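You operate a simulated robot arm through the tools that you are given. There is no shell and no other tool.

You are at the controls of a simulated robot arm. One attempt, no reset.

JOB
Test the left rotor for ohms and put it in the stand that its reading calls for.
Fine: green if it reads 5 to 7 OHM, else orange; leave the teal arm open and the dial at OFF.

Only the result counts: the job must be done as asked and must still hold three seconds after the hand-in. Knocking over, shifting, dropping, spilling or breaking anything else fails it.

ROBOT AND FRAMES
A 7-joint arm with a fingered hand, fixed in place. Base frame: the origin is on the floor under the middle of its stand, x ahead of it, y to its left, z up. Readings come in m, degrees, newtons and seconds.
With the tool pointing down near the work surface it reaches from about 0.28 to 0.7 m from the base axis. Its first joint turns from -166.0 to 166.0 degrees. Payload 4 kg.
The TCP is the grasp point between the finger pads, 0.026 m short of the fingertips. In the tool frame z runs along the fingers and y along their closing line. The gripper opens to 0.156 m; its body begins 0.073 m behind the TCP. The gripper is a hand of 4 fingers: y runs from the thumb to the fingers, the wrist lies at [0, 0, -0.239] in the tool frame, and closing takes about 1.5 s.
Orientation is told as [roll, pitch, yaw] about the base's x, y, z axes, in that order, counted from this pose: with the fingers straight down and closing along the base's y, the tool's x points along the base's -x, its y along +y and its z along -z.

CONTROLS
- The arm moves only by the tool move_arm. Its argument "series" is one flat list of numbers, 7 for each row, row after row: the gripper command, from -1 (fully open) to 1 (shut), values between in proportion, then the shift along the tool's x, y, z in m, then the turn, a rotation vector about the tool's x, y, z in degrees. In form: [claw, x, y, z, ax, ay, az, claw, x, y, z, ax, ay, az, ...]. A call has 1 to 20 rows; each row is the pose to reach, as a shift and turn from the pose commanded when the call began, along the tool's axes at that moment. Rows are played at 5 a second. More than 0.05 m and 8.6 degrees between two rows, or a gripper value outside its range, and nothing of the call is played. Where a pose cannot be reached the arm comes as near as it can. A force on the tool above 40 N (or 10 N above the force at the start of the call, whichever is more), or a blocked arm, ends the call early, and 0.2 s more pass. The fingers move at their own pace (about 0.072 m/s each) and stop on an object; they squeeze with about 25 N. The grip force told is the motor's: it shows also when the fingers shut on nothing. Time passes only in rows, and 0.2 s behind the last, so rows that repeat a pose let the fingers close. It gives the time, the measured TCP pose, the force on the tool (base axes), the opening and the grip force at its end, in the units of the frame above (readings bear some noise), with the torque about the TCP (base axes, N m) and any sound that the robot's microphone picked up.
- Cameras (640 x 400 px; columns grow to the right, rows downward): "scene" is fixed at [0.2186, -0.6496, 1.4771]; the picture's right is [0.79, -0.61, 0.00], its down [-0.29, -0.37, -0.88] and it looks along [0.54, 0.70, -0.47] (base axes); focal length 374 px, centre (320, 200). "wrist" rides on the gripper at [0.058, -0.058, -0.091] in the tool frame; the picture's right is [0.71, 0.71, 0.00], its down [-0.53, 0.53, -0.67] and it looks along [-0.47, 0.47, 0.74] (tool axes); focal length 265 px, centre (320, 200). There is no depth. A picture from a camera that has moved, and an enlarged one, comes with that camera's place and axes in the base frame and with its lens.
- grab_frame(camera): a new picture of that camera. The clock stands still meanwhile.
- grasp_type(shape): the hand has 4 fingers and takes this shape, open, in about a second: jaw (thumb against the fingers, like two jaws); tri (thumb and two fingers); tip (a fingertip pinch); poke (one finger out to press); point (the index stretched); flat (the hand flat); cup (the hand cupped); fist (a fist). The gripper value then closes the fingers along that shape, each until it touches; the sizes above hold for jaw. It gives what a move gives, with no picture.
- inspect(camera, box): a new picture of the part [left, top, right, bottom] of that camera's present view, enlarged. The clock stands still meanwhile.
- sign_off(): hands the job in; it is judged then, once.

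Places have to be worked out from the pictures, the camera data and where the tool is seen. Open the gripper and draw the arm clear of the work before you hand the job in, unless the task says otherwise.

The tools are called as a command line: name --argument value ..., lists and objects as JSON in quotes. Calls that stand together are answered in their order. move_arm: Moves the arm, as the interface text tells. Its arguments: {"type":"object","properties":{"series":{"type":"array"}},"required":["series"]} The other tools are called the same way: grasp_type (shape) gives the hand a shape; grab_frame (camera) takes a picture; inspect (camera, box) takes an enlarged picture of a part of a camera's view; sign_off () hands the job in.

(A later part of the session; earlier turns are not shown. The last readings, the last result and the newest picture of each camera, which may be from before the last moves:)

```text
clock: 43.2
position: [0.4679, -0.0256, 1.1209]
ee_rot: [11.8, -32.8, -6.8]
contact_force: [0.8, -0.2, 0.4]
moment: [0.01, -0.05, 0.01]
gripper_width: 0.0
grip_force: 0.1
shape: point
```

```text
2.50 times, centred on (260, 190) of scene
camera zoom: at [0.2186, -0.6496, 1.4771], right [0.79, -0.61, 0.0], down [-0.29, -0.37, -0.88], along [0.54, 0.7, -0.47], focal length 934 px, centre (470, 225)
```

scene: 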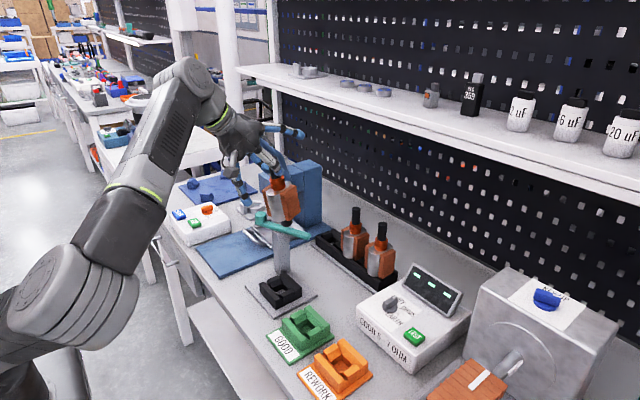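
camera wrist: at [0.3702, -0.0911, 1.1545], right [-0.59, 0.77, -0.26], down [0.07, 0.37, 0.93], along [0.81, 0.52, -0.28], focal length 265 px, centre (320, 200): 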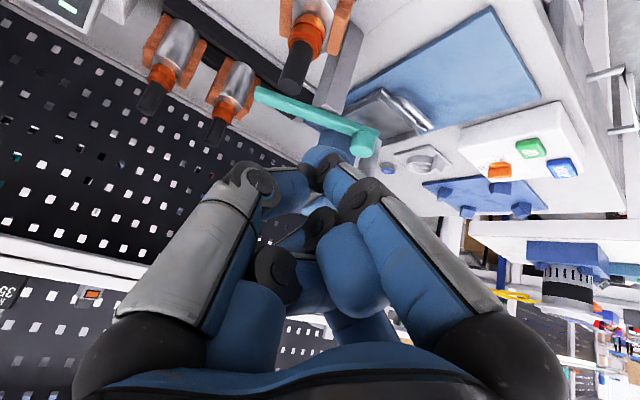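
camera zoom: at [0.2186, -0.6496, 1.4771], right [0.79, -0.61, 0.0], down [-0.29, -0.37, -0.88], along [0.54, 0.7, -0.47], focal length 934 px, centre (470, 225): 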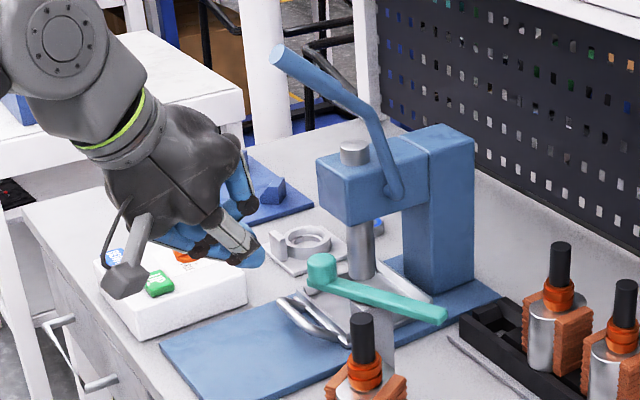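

In "point" the stretched finger ends ≈0.028 beyond the TCP with the others folded well back. I straighten the hand to a 10° tilt with 21° yaw (so its knuckles straddle the rotor shaft later) while staying clear.

move_arm --series '[1, -0.0049, 0.0051, 0.0042, 0.27, 4.95, -4.68, 1, -0.0097, 0.0101, 0.0085, 0.54, 9.91, -9.36, 1, -0.0146, 0.0152, 0.0127, 0.8, 14.86, -14.05, 1, -0.0194, 0.0202, 0.017, 1.07, 19.82, -18.73, 1, -0.0243, 0.0253, 0.0212, 1.34, 24.77, -23.41, 1, -0.0243, 0.0253, 0.0212, 1.34, 24.77, -23.41]'

grab_frame --camera "wrist"

grab_frame --camera "scene"

```text
clock: 44.6
position: [0.5025, -0.0009, 1.119]
ee_rot: [-0.1, -10.1, 21.1]
contact_force: [-0.2, -0.5, 0.3]
moment: [-0.02, 0.0, 0.02]
gripper_width: 0.0
grip_force: 0.1
shape: point
```

```text
taken
camera wrist: at [0.4549, -0.0816, 1.1989], right [-0.9, 0.41, -0.12], down [0.19, 0.64, 0.75], along [0.39, 0.65, -0.65], focal length 265 px, centre (320, 200)
```

wrist: 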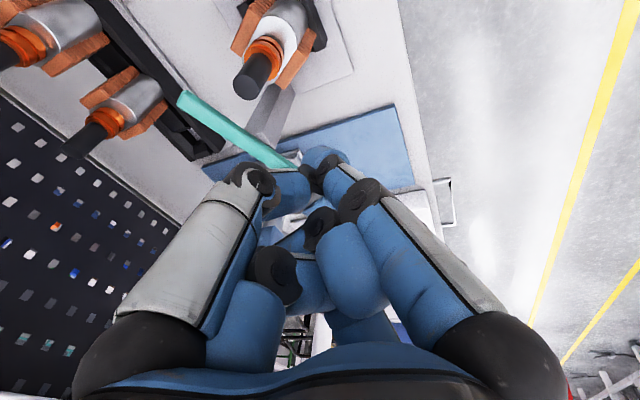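

```text
taken
```

scene: 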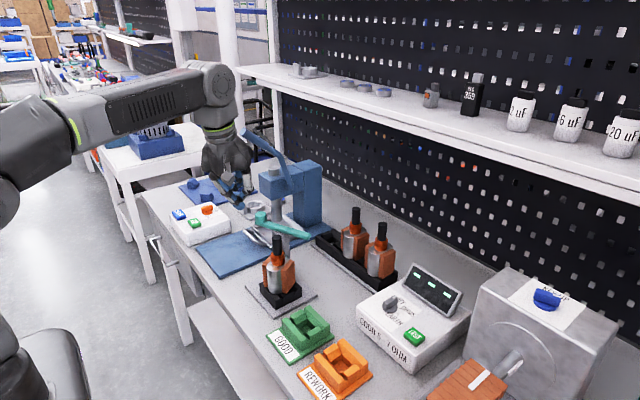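

The pose is as planned. I enlarge the hand in both views to be sure which finger is stretched and where its tip lies.

inspect --camera "wrist" --box '[200, 120, 440, 340]'

inspect --camera "scene" --box '[190, 120, 290, 250]'

```text
1.82 times, centred on (320, 230) of wrist
camera zoom: at [0.4549, -0.0816, 1.1989], right [-0.9, 0.41, -0.12], down [0.19, 0.64, 0.75], along [0.39, 0.65, -0.65], focal length 483 px, centre (320, 146)
```

zoom: 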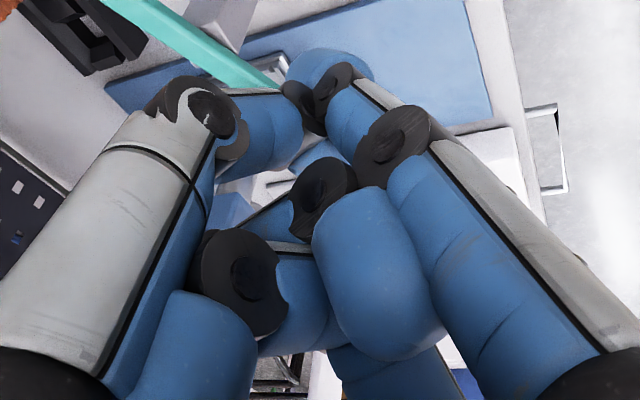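

```text
3.08 times, centred on (240, 185) of scene
camera zoom: at [0.2186, -0.6496, 1.4771], right [0.79, -0.61, 0.0], down [-0.29, -0.37, -0.88], along [0.54, 0.7, -0.47], focal length 1149 px, centre (566, 246)
```

zoom: 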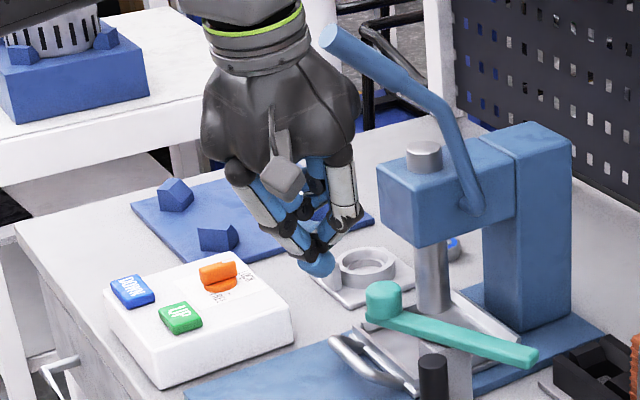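

The stretched finger is the tool +x one and its tip lies on the tool axis about 0.028 beyond the TCP. I fly over to hover on the +x side of the bar, at about (0.686, 0.018, 1.06).

move_arm --series '[1, -0.033, -0.0096, 0.0178, 0, 0, 0, 1, -0.0659, -0.0192, 0.0356, 0, 0, 0, 1, -0.0989, -0.0287, 0.0534, 0, 0, 0, 1, -0.1318, -0.0383, 0.0712, 0, 0, 0, 1, -0.1648, -0.0479, 0.089, 0, 0, 0, 1, -0.1648, -0.0479, 0.089, 0, 0, 0]'

grab_frame --camera "wrist"

inspect --camera "scene" --box '[240, 150, 350, 280]'

```text
clock: 46.0
position: [0.6821, 0.0184, 1.0583]
ee_rot: [0.0, -10.1, 20.9]
contact_force: [0.0, 0.7, 0.1]
moment: [-0.01, -0.01, 0.0]
gripper_width: 0.0002
grip_force: 0.1
shape: point
```

```text
taken
camera wrist: at [0.6346, -0.0629, 1.1385], right [-0.9, 0.41, -0.12], down [0.19, 0.64, 0.75], along [0.39, 0.65, -0.65], focal length 265 px, centre (320, 200)
```

wrist: 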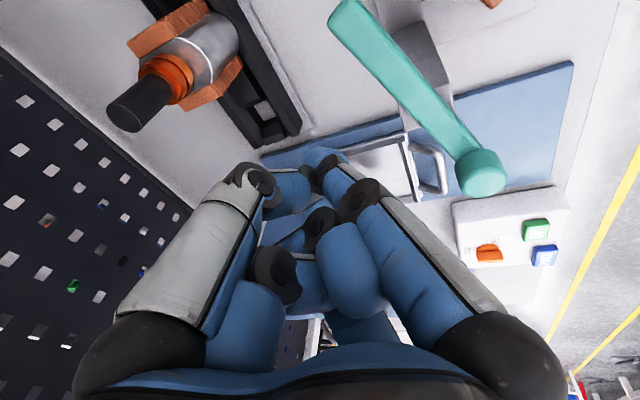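

```text
3.08 times, centred on (295, 215) of scene
camera zoom: at [0.2186, -0.6496, 1.4771], right [0.79, -0.61, 0.0], down [-0.29, -0.37, -0.88], along [0.54, 0.7, -0.47], focal length 1149 px, centre (397, 154)
```

zoom: 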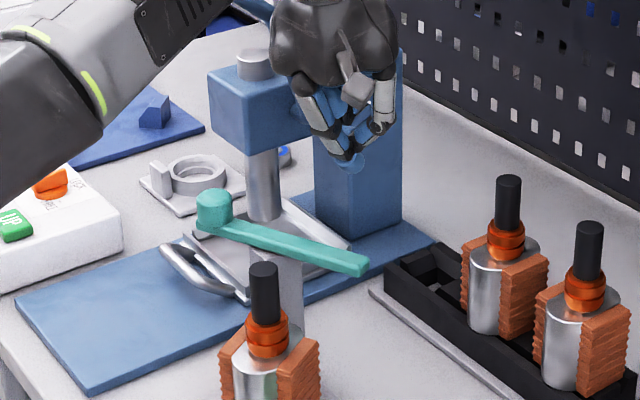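

From this view the bar runs from knob (0.598, 0.101) to tip (0.659, -0.028), pivot about (0.628, 0.049). The fingertip at (0.687, 0.020) is clear on the +x side, so I descend 8 cm to bar height.

move_arm --series '[1, 0.0035, 0, 0.0197, 0, 0, 0, 1, 0.007, 0, 0.0394, 0, 0, 0, 1, 0.0104, 0, 0.0591, 0, 0, 0, 1, 0.0139, 0, 0.0788, 0, 0, 0, 1, 0.0139, 0, 0.0788, 0, 0, 0]'

grab_frame --camera "wrist"

inspect --camera "scene" --box '[240, 180, 350, 290]'

```text
clock: 47.2
position: [0.6837, 0.0197, 0.98]
ee_rot: [0.0, -10.0, 20.9]
contact_force: [-0.1, 0.2, 0.3]
moment: [-0.01, 0.0, 0.02]
gripper_width: 0.0001
grip_force: 0.2
shape: point
```

```text
taken
camera wrist: at [0.6367, -0.0623, 1.0596], right [-0.9, 0.41, -0.12], down [0.19, 0.64, 0.75], along [0.39, 0.65, -0.65], focal length 265 px, centre (320, 200)
```

wrist: 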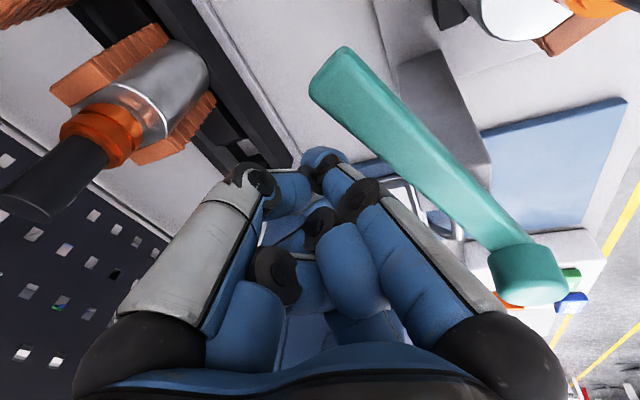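

```text
3.64 times, centred on (295, 235) of scene
camera zoom: at [0.2186, -0.6496, 1.4771], right [0.79, -0.61, 0.0], down [-0.29, -0.37, -0.88], along [0.54, 0.7, -0.47], focal length 1358 px, centre (411, 73)
```

zoom: 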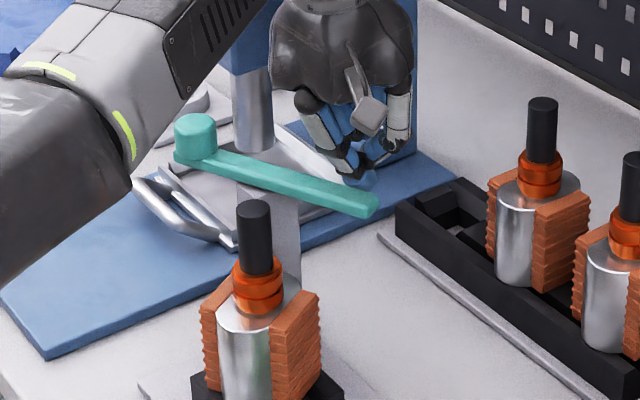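

The fingertip is beside the bar at its height. I sweep it toward -x along the bar's arc, first about 20° of swing, then check.

move_arm --series '[1, 0.012, 0.002, -0.0021, 0, 0, 0, 1, 0.0236, 0.0037, -0.0042, 0, 0, 0, 1, 0.0276, 0.002, -0.0049, 0, 0, 0, 1, 0.0316, 0.0004, -0.0056, 0, 0, 0, 1, 0.0357, -0.0005, -0.0063, 0, 0, 0, 1, 0.0398, -0.0013, -0.007, 0, 0, 0]'

grab_frame --camera "wrist"

inspect --camera "scene" --box '[240, 180, 350, 290]'

```text
clock: 48.6
position: [0.6471, 0.0035, 0.9799]
ee_rot: [-0.1, -10.0, 20.9]
contact_force: [0.4, 0.1, -0.1]
moment: [0.0, 0.01, -0.02]
gripper_width: 0.0
grip_force: 0.2
shape: point
```

```text
taken
camera wrist: at [0.5995, -0.077, 1.0601], right [-0.9, 0.41, -0.12], down [0.19, 0.64, 0.75], along [0.39, 0.65, -0.65], focal length 265 px, centre (320, 200)
```

wrist: 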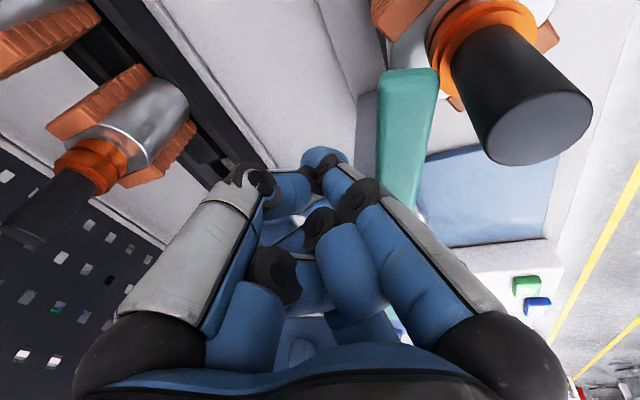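

```text
3.64 times, centred on (295, 235) of scene
camera zoom: at [0.2186, -0.6496, 1.4771], right [0.79, -0.61, 0.0], down [-0.29, -0.37, -0.88], along [0.54, 0.7, -0.47], focal length 1358 px, centre (411, 73)
```

zoom: 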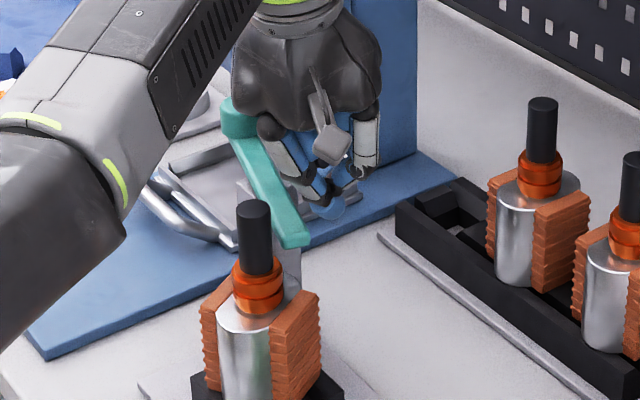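

The bar swung easily, coasting to about -104°, with no force felt; its end is still about 1.5 cm from the shaft. I follow it slowly with the fingertip.

move_arm --series '[1, 0.0052, 0.0004, -0.0009, 0, 0, 0, 1, 0.0103, 0.0008, -0.0018, 0, 0, 0, 1, 0.0123, 0.001, -0.0022, 0, 0, 0, 1, 0.0143, 0.0013, -0.0025, 0, 0, 0, 1, 0.0158, 0.0015, -0.0028, 0, 0, 0, 1, 0.0173, 0.0017, -0.003, 0, 0, 0, 1, 0.0173, 0.0017, -0.003, 0, 0, 0]'

grab_frame --camera "wrist"

inspect --camera "scene" --box '[240, 180, 350, 290]'

```text
clock: 50.0
position: [0.6336, -0.0012, 0.9824]
ee_rot: [-0.1, -10.8, 20.8]
contact_force: [13.2, -1.0, 4.8]
moment: [-0.06, -0.03, 0.15]
gripper_width: 0.0001
grip_force: 0.1
shape: point
stopped in row 7: the force on the tool passed its limit at 41 N (the readings are from after the stop); the commanded pose is now the measured one
```

```text
taken
camera wrist: at [0.5847, -0.0824, 1.0625], right [-0.9, 0.41, -0.14], down [0.18, 0.63, 0.75], along [0.4, 0.65, -0.64], focal length 265 px, centre (320, 200)
```

wrist: 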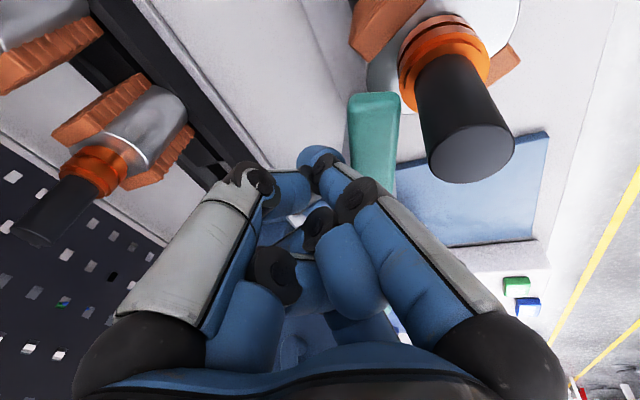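

```text
3.64 times, centred on (295, 235) of scene
camera zoom: at [0.2186, -0.6496, 1.4771], right [0.79, -0.61, 0.0], down [-0.29, -0.37, -0.88], along [0.54, 0.7, -0.47], focal length 1358 px, centre (411, 73)
```

zoom: 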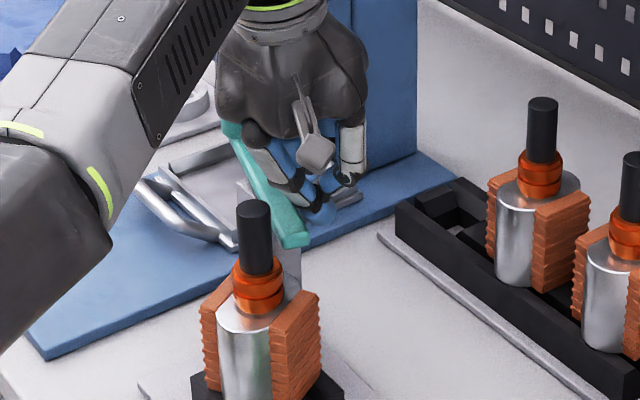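

The bar is now against its hinge stop (it did not move further under 41 N), and the rotor is unmoved, so the arm is closed. I back the finger away and rise.

move_arm --series '[1, -0.0147, -0.003, 0.0026, 0, 0, 0, 1, -0.0294, -0.0061, 0.0052, 0, 0, 0, 1, -0.0346, -0.0061, -0.0243, 0, 0, 0, 1, -0.0398, -0.0061, -0.0539, 0, 0, 0, 1, -0.045, -0.0061, -0.0834, 0, 0, 0, 1, -0.045, -0.0061, -0.0834, 0, 0, 0]'

grab_frame --camera "wrist"

inspect --camera "scene" --box '[240, 180, 350, 310]'

```text
clock: 51.5
position: [0.661, 0.0037, 1.0731]
ee_rot: [0.0, -10.7, 20.8]
contact_force: [0.6, 1.0, 0.7]
moment: [-0.01, 0.0, -0.01]
gripper_width: 0.0002
grip_force: 0.2
shape: point
```

```text
taken
camera wrist: at [0.613, -0.0767, 1.1526], right [-0.9, 0.41, -0.13], down [0.18, 0.63, 0.75], along [0.39, 0.65, -0.65], focal length 265 px, centre (320, 200)
```

wrist: 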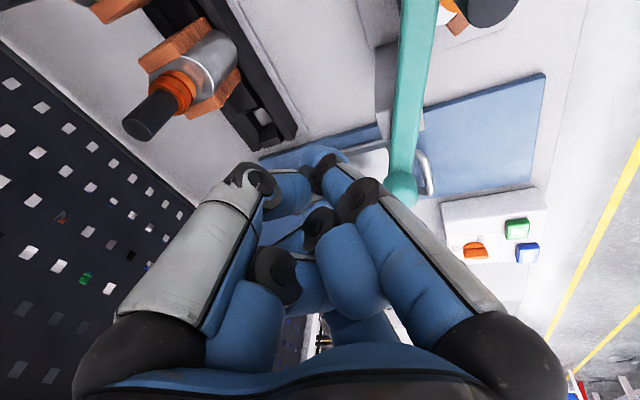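

```text
3.08 times, centred on (295, 245) of scene
camera zoom: at [0.2186, -0.6496, 1.4771], right [0.79, -0.61, 0.0], down [-0.29, -0.37, -0.88], along [0.54, 0.7, -0.47], focal length 1149 px, centre (397, 62)
```

zoom: 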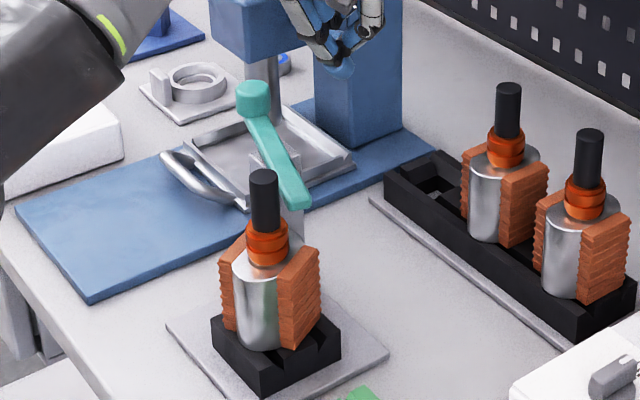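

The bar stays closed against the rotor side. Now to the tester: I move right while reorienting to a 25° tilt with -18° yaw, hovering near (0.66, -0.23, 1.06).

move_arm --series '[1, 0.0141, -0.0364, -0.0005, 1.99, -2.29, 6.17, 1, 0.0283, -0.0727, -0.0009, 3.97, -4.58, 12.34, 1, 0.0424, -0.1091, -0.0014, 5.96, -6.87, 18.51, 1, 0.0565, -0.1454, -0.0019, 7.95, -9.16, 24.67, 1, 0.0707, -0.1818, -0.0023, 9.93, -11.45, 30.84, 1, 0.0848, -0.2181, -0.0028, 11.92, -13.74, 37.01, 1, 0.0848, -0.2181, -0.0028, 11.92, -13.74, 37.01]'

grab_frame --camera "wrist"

grab_frame --camera "scene"

```text
clock: 53.0
position: [0.6615, -0.2305, 1.0603]
ee_rot: [-0.1, -25.0, -17.9]
contact_force: [-0.3, -0.5, 0.0]
moment: [0.01, 0.01, 0.0]
gripper_width: 0.0
grip_force: 0.0
shape: point
```

```text
taken
camera wrist: at [0.558, -0.2568, 1.1194], right [-0.39, 0.87, -0.3], down [0.35, 0.44, 0.83], along [0.85, 0.22, -0.48], focal length 265 px, centre (320, 200)
```

wrist: 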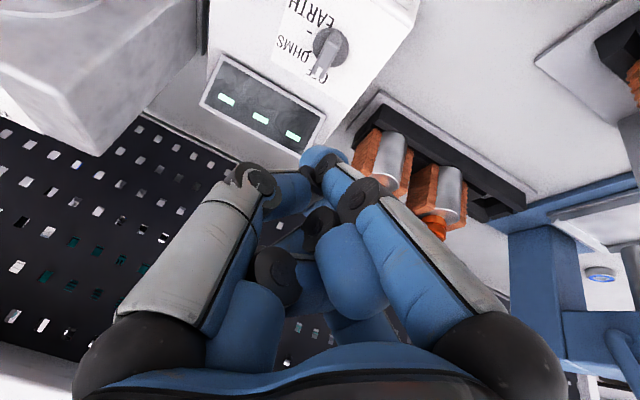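

```text
taken
```

scene: 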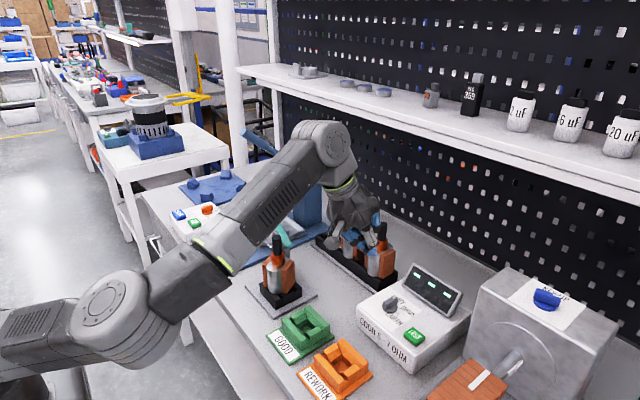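

The dial and its labels are now in view. I enlarge the tester panel.

inspect --camera "wrist" --box '[260, 0, 380, 90]'

inspect --camera "scene" --box '[370, 280, 440, 350]'

```text
4.44 times, centred on (320, 45) of wrist
camera zoom: at [0.558, -0.2568, 1.1194], right [-0.39, 0.87, -0.3], down [0.35, 0.44, 0.83], along [0.85, 0.22, -0.48], focal length 1180 px, centre (320, 889)
```

zoom: 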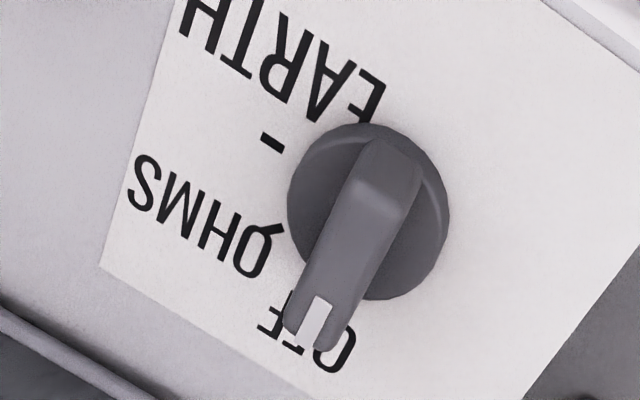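

```text
5.71 times, centred on (405, 315) of scene
camera zoom: at [0.2186, -0.6496, 1.4771], right [0.79, -0.61, 0.0], down [-0.29, -0.37, -0.88], along [0.54, 0.7, -0.47], focal length 2135 px, centre (-166, -457)
```

zoom: 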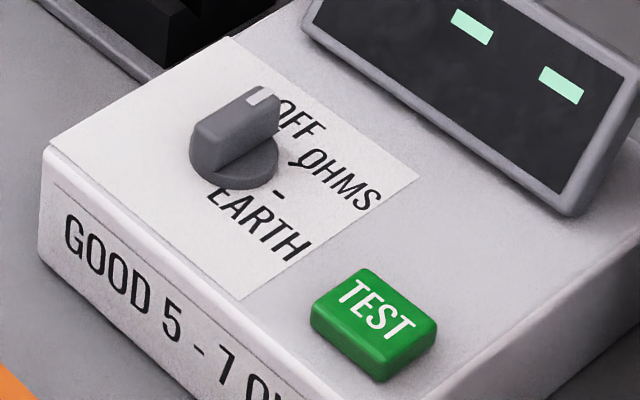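

The dial centre is at (0.717, -0.256), disc top z≈0.880, pointer top z≈0.904 pointing near +10° (OFF); OHMS tick is at about -35°. I bring the fingertip to the +y side of the pointer, stopping 5 cm above.

move_arm --series '[1, -0.0013, 0.0071, 0.0283, 0, 0, 0, 1, -0.0026, 0.0142, 0.0566, 0, 0, 0, 1, -0.0039, 0.0212, 0.0848, 0, 0, 0, 1, -0.0052, 0.0283, 0.1131, 0, 0, 0, 1, -0.0052, 0.0283, 0.1131, 0, 0, 0]'

grab_frame --camera "wrist"

inspect --camera "scene" --box '[340, 240, 460, 350]'

```text
clock: 54.2
position: [0.7217, -0.2188, 0.961]
ee_rot: [-0.2, -25.0, -17.9]
contact_force: [0.0, 0.1, 0.2]
moment: [-0.01, 0.03, -0.01]
gripper_width: 0.0001
grip_force: 0.1
shape: point
```

```text
taken
camera wrist: at [0.6165, -0.2462, 1.0192], right [-0.39, 0.87, -0.3], down [0.35, 0.44, 0.83], along [0.85, 0.22, -0.48], focal length 265 px, centre (320, 200)
```

wrist: 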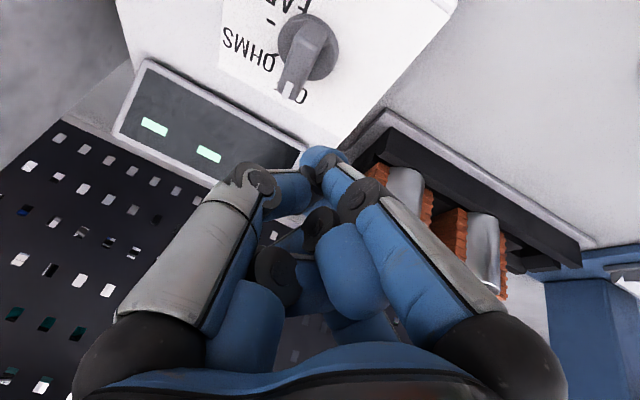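

```text
3.64 times, centred on (400, 295) of scene
camera zoom: at [0.2186, -0.6496, 1.4771], right [0.79, -0.61, 0.0], down [-0.29, -0.37, -0.88], along [0.54, 0.7, -0.47], focal length 1358 px, centre (29, -146)
```

zoom: 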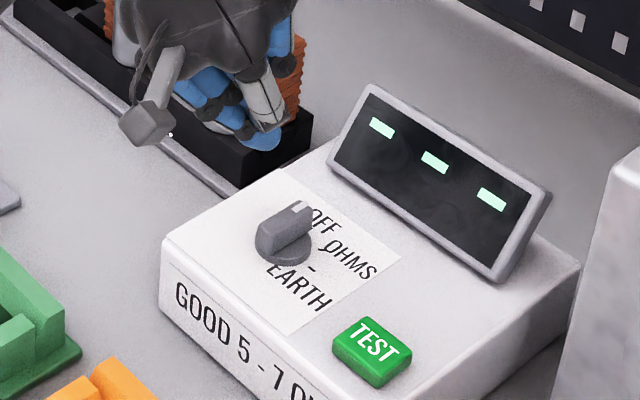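

Fingertip hovers at about (0.7285, -0.221), clear of the pointer. I lower it beside the pointer, tip end just above the disc level.

move_arm --series '[1, 0.0071, 0, 0.0153, 0, 0, 0, 1, 0.0143, 0, 0.0306, 0, 0, 0, 1, 0.0207, 0, 0.0444, 0, 0, 0, 1, 0.0207, 0, 0.0444, 0, 0, 0]'

grab_frame --camera "wrist"

inspect --camera "scene" --box '[360, 260, 460, 350]'

```text
clock: 55.2
position: [0.7197, -0.2182, 0.9108]
ee_rot: [-0.2, -25.0, -17.9]
contact_force: [-0.1, 0.5, 0.1]
moment: [0.02, 0.02, 0.03]
gripper_width: 0.0
grip_force: 0.2
shape: point
```

```text
taken
camera wrist: at [0.6157, -0.2463, 0.9692], right [-0.39, 0.87, -0.3], down [0.35, 0.44, 0.83], along [0.85, 0.22, -0.48], focal length 265 px, centre (320, 200)
```

wrist: 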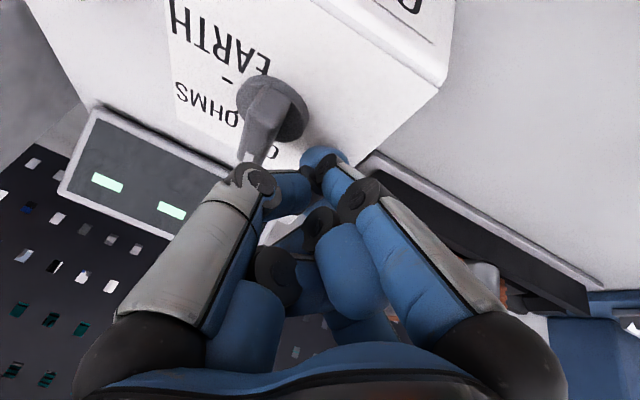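

```text
4.44 times, centred on (410, 305) of scene
camera zoom: at [0.2186, -0.6496, 1.4771], right [0.79, -0.61, 0.0], down [-0.29, -0.37, -0.88], along [0.54, 0.7, -0.47], focal length 1660 px, centre (-80, -267)
```

zoom: 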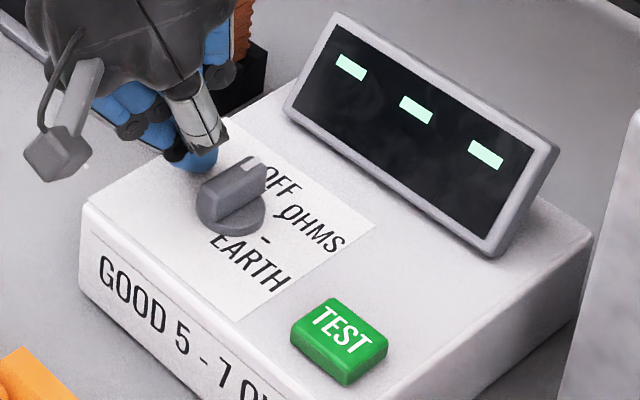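

The fingertip is right beside the pointer. I push it toward -y in an arc, about half of the needed turn, and check.

move_arm --series '[1, -0.0027, -0.0072, 0.0013, 0, 0, 0, 1, -0.0054, -0.0144, 0.0025, 0, 0, 0, 1, -0.0088, -0.0153, 0.0041, 0, 0, 0, 1, -0.0127, -0.0174, 0.0059, 0, 0, 0, 1, -0.0127, -0.0174, 0.0059, 0, 0, 0]'

grab_frame --camera "wrist"

inspect --camera "scene" --box '[360, 260, 460, 350]'

```text
clock: 56.5
position: [0.7288, -0.2404, 0.9103]
ee_rot: [-0.2, -25.0, -17.9]
contact_force: [0.9, 1.1, 1.8]
moment: [-0.04, -0.05, 0.01]
gripper_width: 0.0001
grip_force: 0.1
shape: point
```

```text
taken
camera wrist: at [0.6235, -0.2681, 0.9698], right [-0.39, 0.87, -0.3], down [0.35, 0.44, 0.83], along [0.85, 0.22, -0.48], focal length 265 px, centre (320, 200)
```

wrist: 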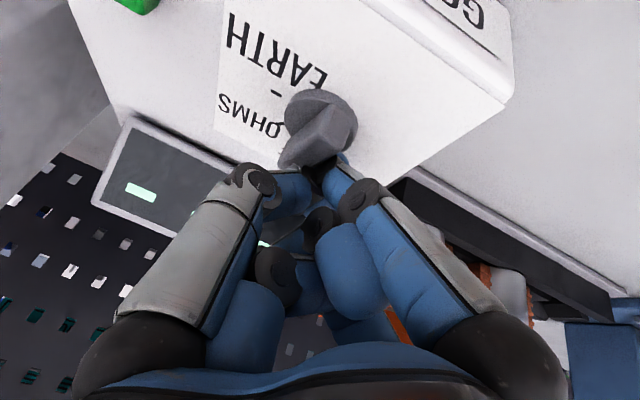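

```text
4.44 times, centred on (410, 305) of scene
camera zoom: at [0.2186, -0.6496, 1.4771], right [0.79, -0.61, 0.0], down [-0.29, -0.37, -0.88], along [0.54, 0.7, -0.47], focal length 1660 px, centre (-80, -267)
```

zoom: 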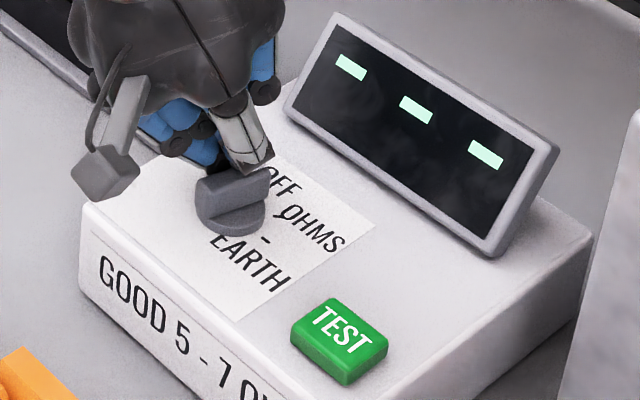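

The pointer turns with the finger. I continue along the arc to the OHMS angle.

move_arm --series '[1, -0.0023, -0.0023, 0.0011, 0, 0, 0, 1, -0.0046, -0.0054, 0.0022, 0, 0, 0, 1, -0.0046, -0.0054, 0.0022, 0, 0, 0]'

inspect --camera "scene" --box '[370, 280, 440, 350]'

inspect --camera "wrist" --box '[200, 30, 400, 200]'

```text
clock: 57.2
position: [0.7308, -0.246, 0.9119]
ee_rot: [0.0, -24.9, -17.8]
contact_force: [-0.2, 5.8, 0.3]
moment: [0.0, 0.01, -0.07]
gripper_width: 0.0001
grip_force: 0.0
shape: point
```

```text
5.71 times, centred on (405, 315) of scene
camera zoom: at [0.2186, -0.6496, 1.4771], right [0.79, -0.61, 0.0], down [-0.29, -0.37, -0.88], along [0.54, 0.7, -0.47], focal length 2135 px, centre (-166, -457)
```

zoom: 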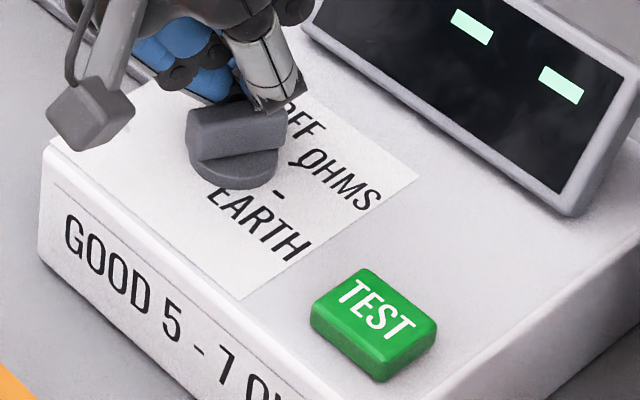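

```text
2.35 times, centred on (300, 115) of wrist
camera zoom: at [0.6263, -0.2737, 0.97], right [-0.39, 0.87, -0.3], down [0.35, 0.44, 0.83], along [0.85, 0.22, -0.48], focal length 624 px, centre (367, 400)
```

zoom: 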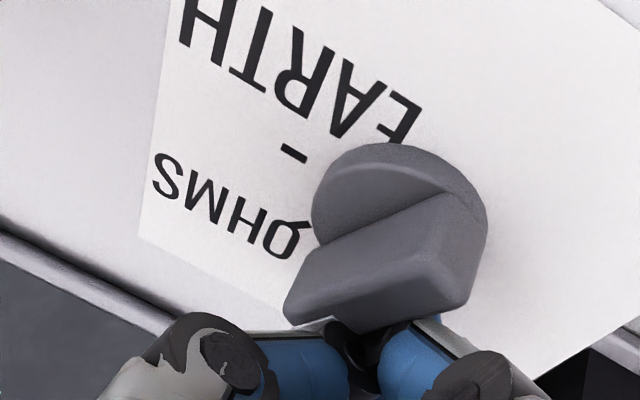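

The pointer is at roughly -20°, with a gentle 6 N reaction. I push about 7 mm more along the tangent.

move_arm --series '[1, -0.0018, -0.0029, 0.0008, 0, 0, 0, 1, -0.0036, -0.0058, 0.0017, 0, 0, 0, 1, -0.0036, -0.0058, 0.0017, 0, 0, 0]'

inspect --camera "scene" --box '[370, 280, 440, 350]'

inspect --camera "wrist" --box '[200, 30, 400, 200]'

```text
clock: 58.0
position: [0.7339, -0.252, 0.9113]
ee_rot: [-0.1, -25.1, -17.8]
contact_force: [7.5, 13.8, 5.6]
moment: [0.13, 0.02, -0.22]
gripper_width: 0.0
grip_force: 0.1
shape: point
```

```text
5.71 times, centred on (405, 315) of scene
camera zoom: at [0.2186, -0.6496, 1.4771], right [0.79, -0.61, 0.0], down [-0.29, -0.37, -0.88], along [0.54, 0.7, -0.47], focal length 2135 px, centre (-166, -457)
```

zoom: 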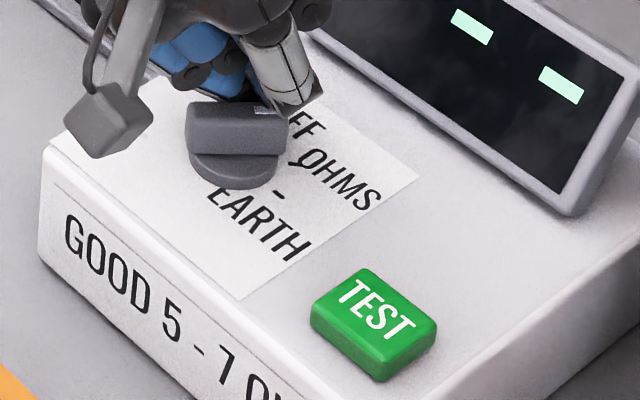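

```text
2.35 times, centred on (300, 115) of wrist
camera zoom: at [0.6285, -0.2798, 0.9704], right [-0.39, 0.87, -0.3], down [0.34, 0.44, 0.83], along [0.85, 0.22, -0.47], focal length 624 px, centre (367, 400)
```

zoom: 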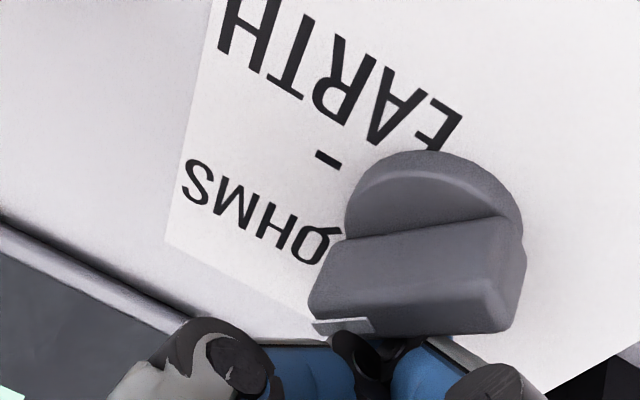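

The pointer now lies at about -36°, i.e. toward OHMS. I back the finger off in +y and rise to check it stays.

move_arm --series '[1, 0.0041, 0.009, -0.0019, 0, 0, 0, 1, 0.0082, 0.0181, -0.0038, 0, 0, 0, 1, -0.0066, 0.0181, -0.0355, 0, 0, 0, 1, -0.0214, 0.0181, -0.0672, 0, 0, 0, 1, -0.0214, 0.0181, -0.0672, 0, 0, 0]'

inspect --camera "scene" --box '[370, 270, 460, 360]'

inspect --camera "wrist" --box '[200, 0, 400, 140]'

```text
clock: 59.2
position: [0.7305, -0.2343, 0.9811]
ee_rot: [-0.2, -24.9, -17.9]
contact_force: [0.5, -0.1, 0.4]
moment: [-0.01, -0.01, -0.02]
gripper_width: 0.0
grip_force: 0.0
shape: point
```

```text
4.44 times, centred on (415, 315) of scene
camera zoom: at [0.2186, -0.6496, 1.4771], right [0.79, -0.61, 0.0], down [-0.29, -0.37, -0.88], along [0.54, 0.7, -0.47], focal length 1660 px, centre (-102, -311)
```

zoom: 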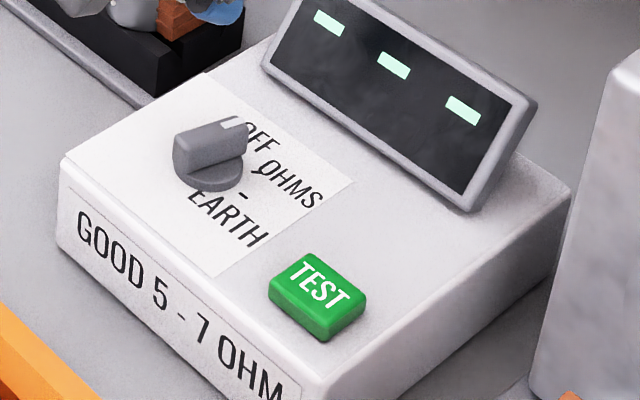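

```text
2.86 times, centred on (300, 70) of wrist
camera zoom: at [0.6252, -0.2611, 1.0399], right [-0.39, 0.87, -0.3], down [0.35, 0.44, 0.83], along [0.85, 0.22, -0.48], focal length 758 px, centre (377, 571)
```

zoom: 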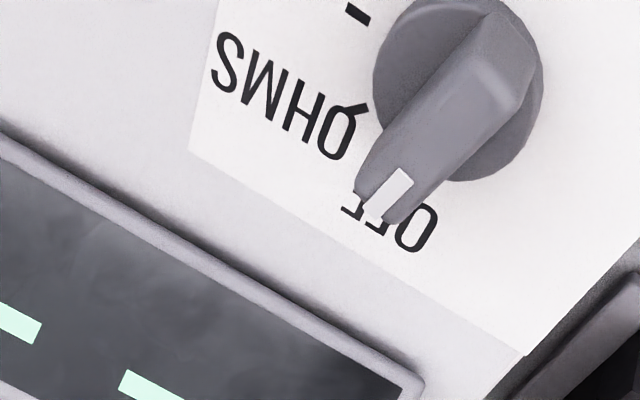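

The pointer sprang or was dragged back near OFF; most likely the thumb, on the pointer's other side, hooked it when I retreated in +y. I reposition beside the pointer and this time will lift straight up after pushing.

move_arm --series '[1, 0.0104, 0.0115, -0.0048, 0, 0, 0, 1, 0.0203, 0.0115, 0.0165, 0, 0, 0, 1, 0.0303, 0.0115, 0.0379, 0, 0, 0, 1, 0.0402, 0.0115, 0.0592, 0, 0, 0, 1, 0.0402, 0.0115, 0.0592, 0, 0, 0]'

inspect --camera "scene" --box '[370, 270, 460, 360]'

inspect --camera "wrist" --box '[200, 60, 400, 200]'

```text
clock: 60.5
position: [0.7217, -0.2189, 0.9091]
ee_rot: [-0.1, -24.9, -17.8]
contact_force: [-0.5, -0.6, 0.0]
moment: [-0.02, 0.0, -0.04]
gripper_width: 0.0
grip_force: 0.0
shape: point
```

```text
4.44 times, centred on (415, 315) of scene
camera zoom: at [0.2186, -0.6496, 1.4771], right [0.79, -0.61, 0.0], down [-0.29, -0.37, -0.88], along [0.54, 0.7, -0.47], focal length 1660 px, centre (-102, -311)
```

zoom: 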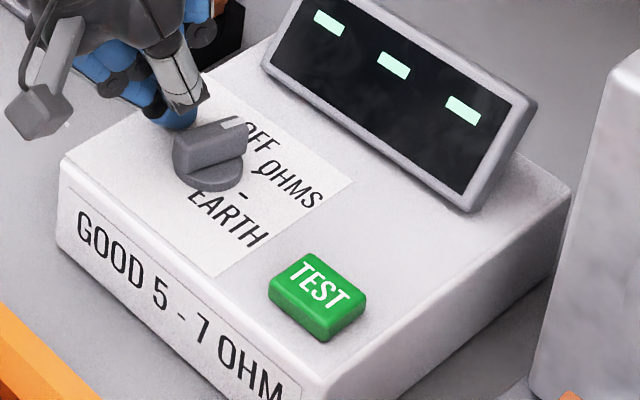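

```text
2.86 times, centred on (300, 130) of wrist
camera zoom: at [0.617, -0.247, 0.9674], right [-0.39, 0.87, -0.3], down [0.35, 0.44, 0.83], along [0.85, 0.22, -0.48], focal length 758 px, centre (377, 400)
```

zoom: 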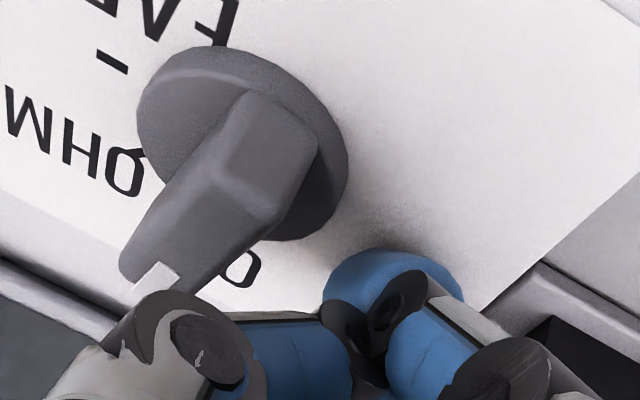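

I push again along the arc, a bit further than before, then inspect before releasing.

move_arm --series '[1, -0.004, -0.0078, 0.0018, 0, 0, 0, 1, -0.0079, -0.0155, 0.0037, 0, 0, 0, 1, -0.0106, -0.0174, 0.005, 0, 0, 0, 1, -0.0133, -0.0193, 0.0062, 0, 0, 0, 1, -0.0176, -0.0241, 0.0082, 0, 0, 0, 1, -0.0204, -0.0288, 0.0095, 0, 0, 0, 1, -0.0204, -0.0288, 0.0095, 0, 0, 0]'

inspect --camera "scene" --box '[370, 280, 440, 350]'

inspect --camera "wrist" --box '[200, 60, 400, 200]'

```text
clock: 62.0
position: [0.7369, -0.2518, 0.9115]
ee_rot: [0.0, -25.0, -17.7]
contact_force: [5.7, 14.5, 6.1]
moment: [0.1, 0.06, -0.29]
gripper_width: 0.0
grip_force: 0.1
shape: point
```

```text
5.71 times, centred on (405, 315) of scene
camera zoom: at [0.2186, -0.6496, 1.4771], right [0.79, -0.61, 0.0], down [-0.29, -0.37, -0.88], along [0.54, 0.7, -0.47], focal length 2135 px, centre (-166, -457)
```

zoom: 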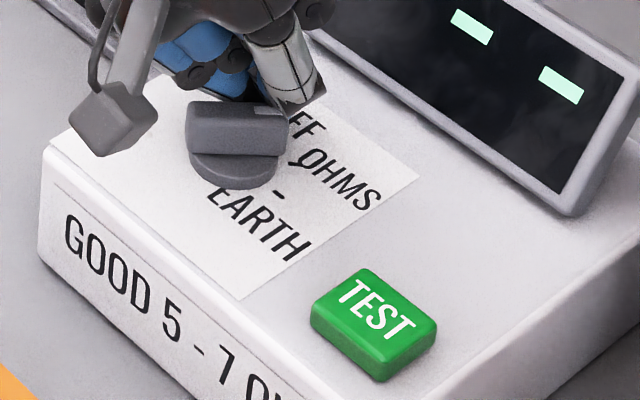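

```text
2.86 times, centred on (300, 130) of wrist
camera zoom: at [0.6313, -0.2793, 0.969], right [-0.39, 0.87, -0.3], down [0.34, 0.44, 0.83], along [0.85, 0.22, -0.47], focal length 758 px, centre (377, 400)
```

zoom: 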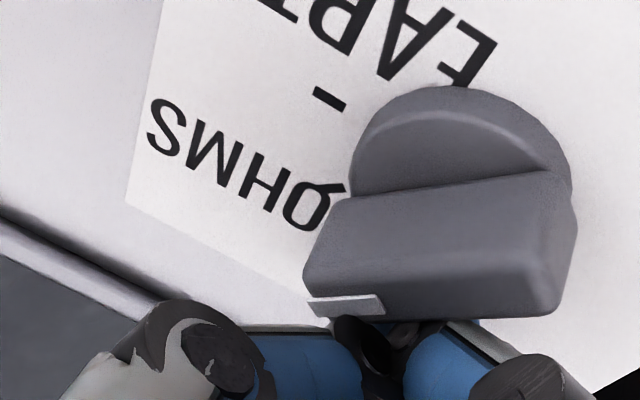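

The pointer now points along the OHMS mark. I lift straight up without sideways motion.

move_arm --series '[1, -0.0042, 0, -0.0091, 0, 0, 0, 1, -0.0106, 0, -0.0227, 0, 0, 0, 1, -0.0211, 0, -0.0453, 0, 0, 0, 1, -0.0317, 0, -0.068, 0, 0, 0, 1, -0.0317, 0, -0.068, 0, 0, 0]'

inspect --camera "scene" --box '[370, 270, 460, 360]'

inspect --camera "wrist" --box '[240, 0, 440, 140]'

```text
clock: 63.2
position: [0.7357, -0.2521, 0.9854]
ee_rot: [-0.3, -25.0, -17.9]
contact_force: [0.3, 0.1, -0.5]
moment: [0.03, 0.02, -0.04]
gripper_width: 0.0
grip_force: 0.1
shape: point
```

```text
4.44 times, centred on (415, 315) of scene
camera zoom: at [0.2186, -0.6496, 1.4771], right [0.79, -0.61, 0.0], down [-0.29, -0.37, -0.88], along [0.54, 0.7, -0.47], focal length 1660 px, centre (-102, -311)
```

zoom: 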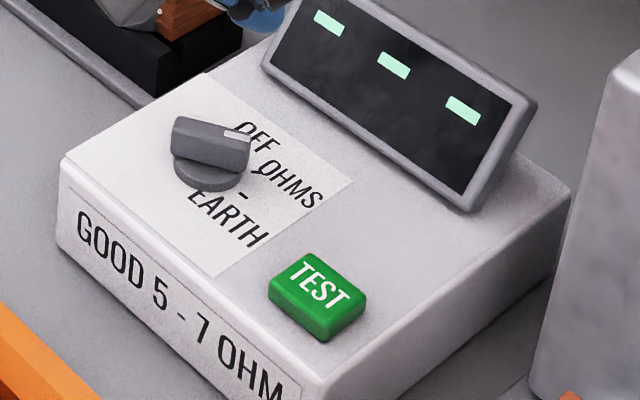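

```text
2.86 times, centred on (340, 70) of wrist
camera zoom: at [0.6319, -0.281, 1.0449], right [-0.39, 0.87, -0.3], down [0.35, 0.44, 0.83], along [0.85, 0.22, -0.48], focal length 758 px, centre (263, 571)
```

zoom: 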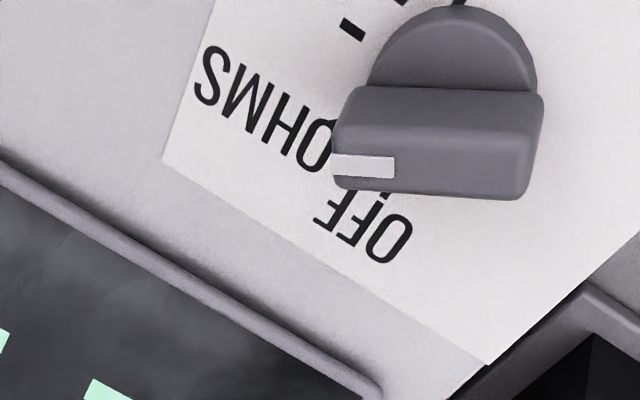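

The pointer stays put this time. I enlarge more to measure its angle relative to the OHMS tick.

inspect --camera "scene" --box '[380, 285, 425, 330]'

inspect --camera "wrist" --box '[290, 0, 400, 70]'

```text
8.89 times, centred on (402, 308) of scene
camera zoom: at [0.2186, -0.6496, 1.4771], right [0.79, -0.61, 0.0], down [-0.29, -0.37, -0.88], along [0.54, 0.7, -0.47], focal length 3320 px, centre (-413, -756)
```

zoom: 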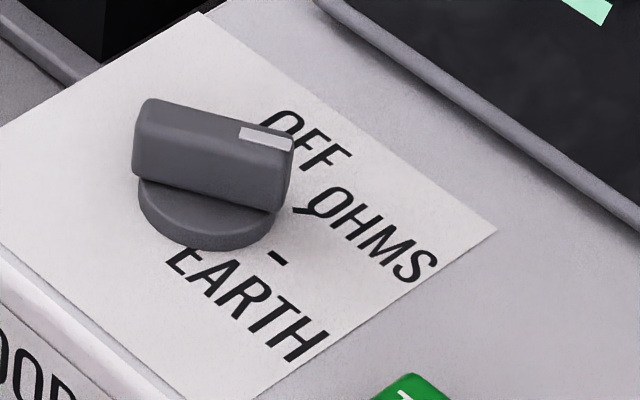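

```text
5.71 times, centred on (345, 35) of wrist
camera zoom: at [0.6319, -0.281, 1.0449], right [-0.39, 0.87, -0.3], down [0.35, 0.44, 0.83], along [0.85, 0.22, -0.48], focal length 1517 px, centre (177, 1143)
```

zoom: 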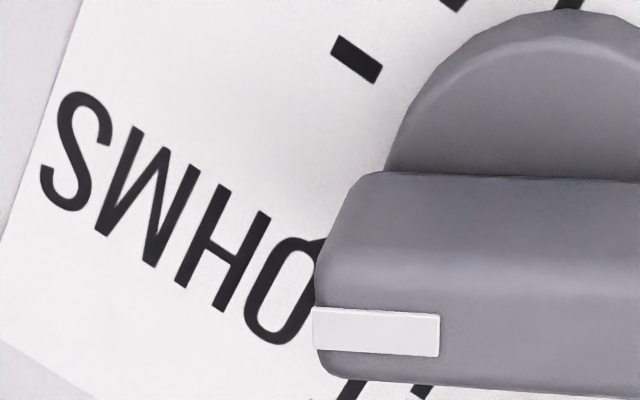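

The pointer overshot to roughly -60°, past the OHMS tick (about -40°). I move the finger to the robot-facing side of the pointer to nudge it back about 20°.

move_arm --series '[1, 0.016, -0.0179, -0.0075, 0, 0, 0, 1, 0.0319, -0.0358, -0.0149, 0, 0, 0, 1, 0.0425, -0.0358, 0.0077, 0, 0, 0, 1, 0.053, -0.0358, 0.0304, 0, 0, 0, 1, 0.0636, -0.0358, 0.053, 0, 0, 0, 1, 0.0636, -0.0358, 0.053, 0, 0, 0]'

inspect --camera "scene" --box '[370, 280, 440, 350]'

inspect --camera "wrist" --box '[240, 60, 440, 200]'

```text
clock: 64.7
position: [0.6903, -0.2767, 0.9106]
ee_rot: [-0.2, -25.0, -18.0]
contact_force: [-0.4, -0.6, -0.4]
moment: [0.01, 0.01, -0.01]
gripper_width: 0.0
grip_force: 0.1
shape: point
```

```text
5.71 times, centred on (405, 315) of scene
camera zoom: at [0.2186, -0.6496, 1.4771], right [0.79, -0.61, 0.0], down [-0.29, -0.37, -0.88], along [0.54, 0.7, -0.47], focal length 2135 px, centre (-166, -457)
```

zoom: 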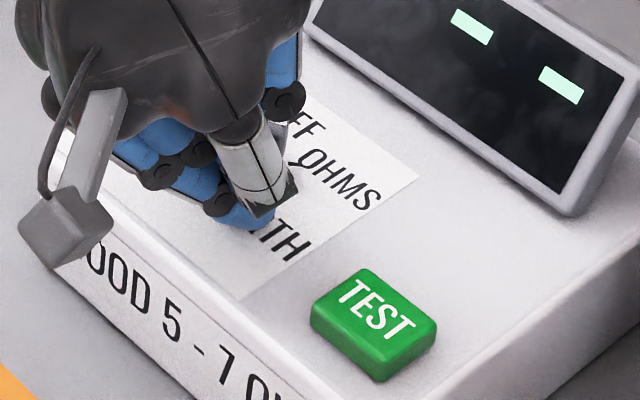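

```text
2.86 times, centred on (340, 130) of wrist
camera zoom: at [0.5866, -0.3043, 0.9687], right [-0.39, 0.87, -0.3], down [0.35, 0.44, 0.83], along [0.85, 0.22, -0.48], focal length 758 px, centre (263, 400)
```

zoom: 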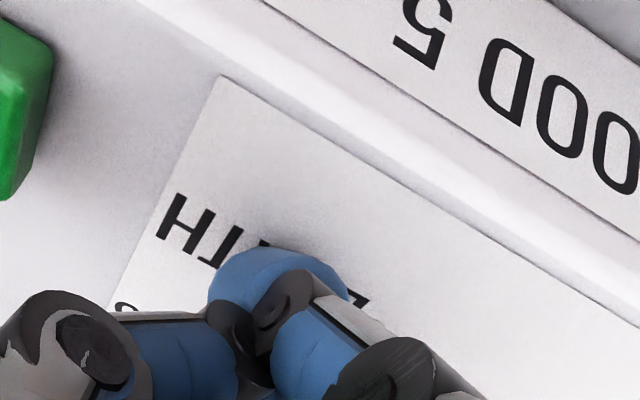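

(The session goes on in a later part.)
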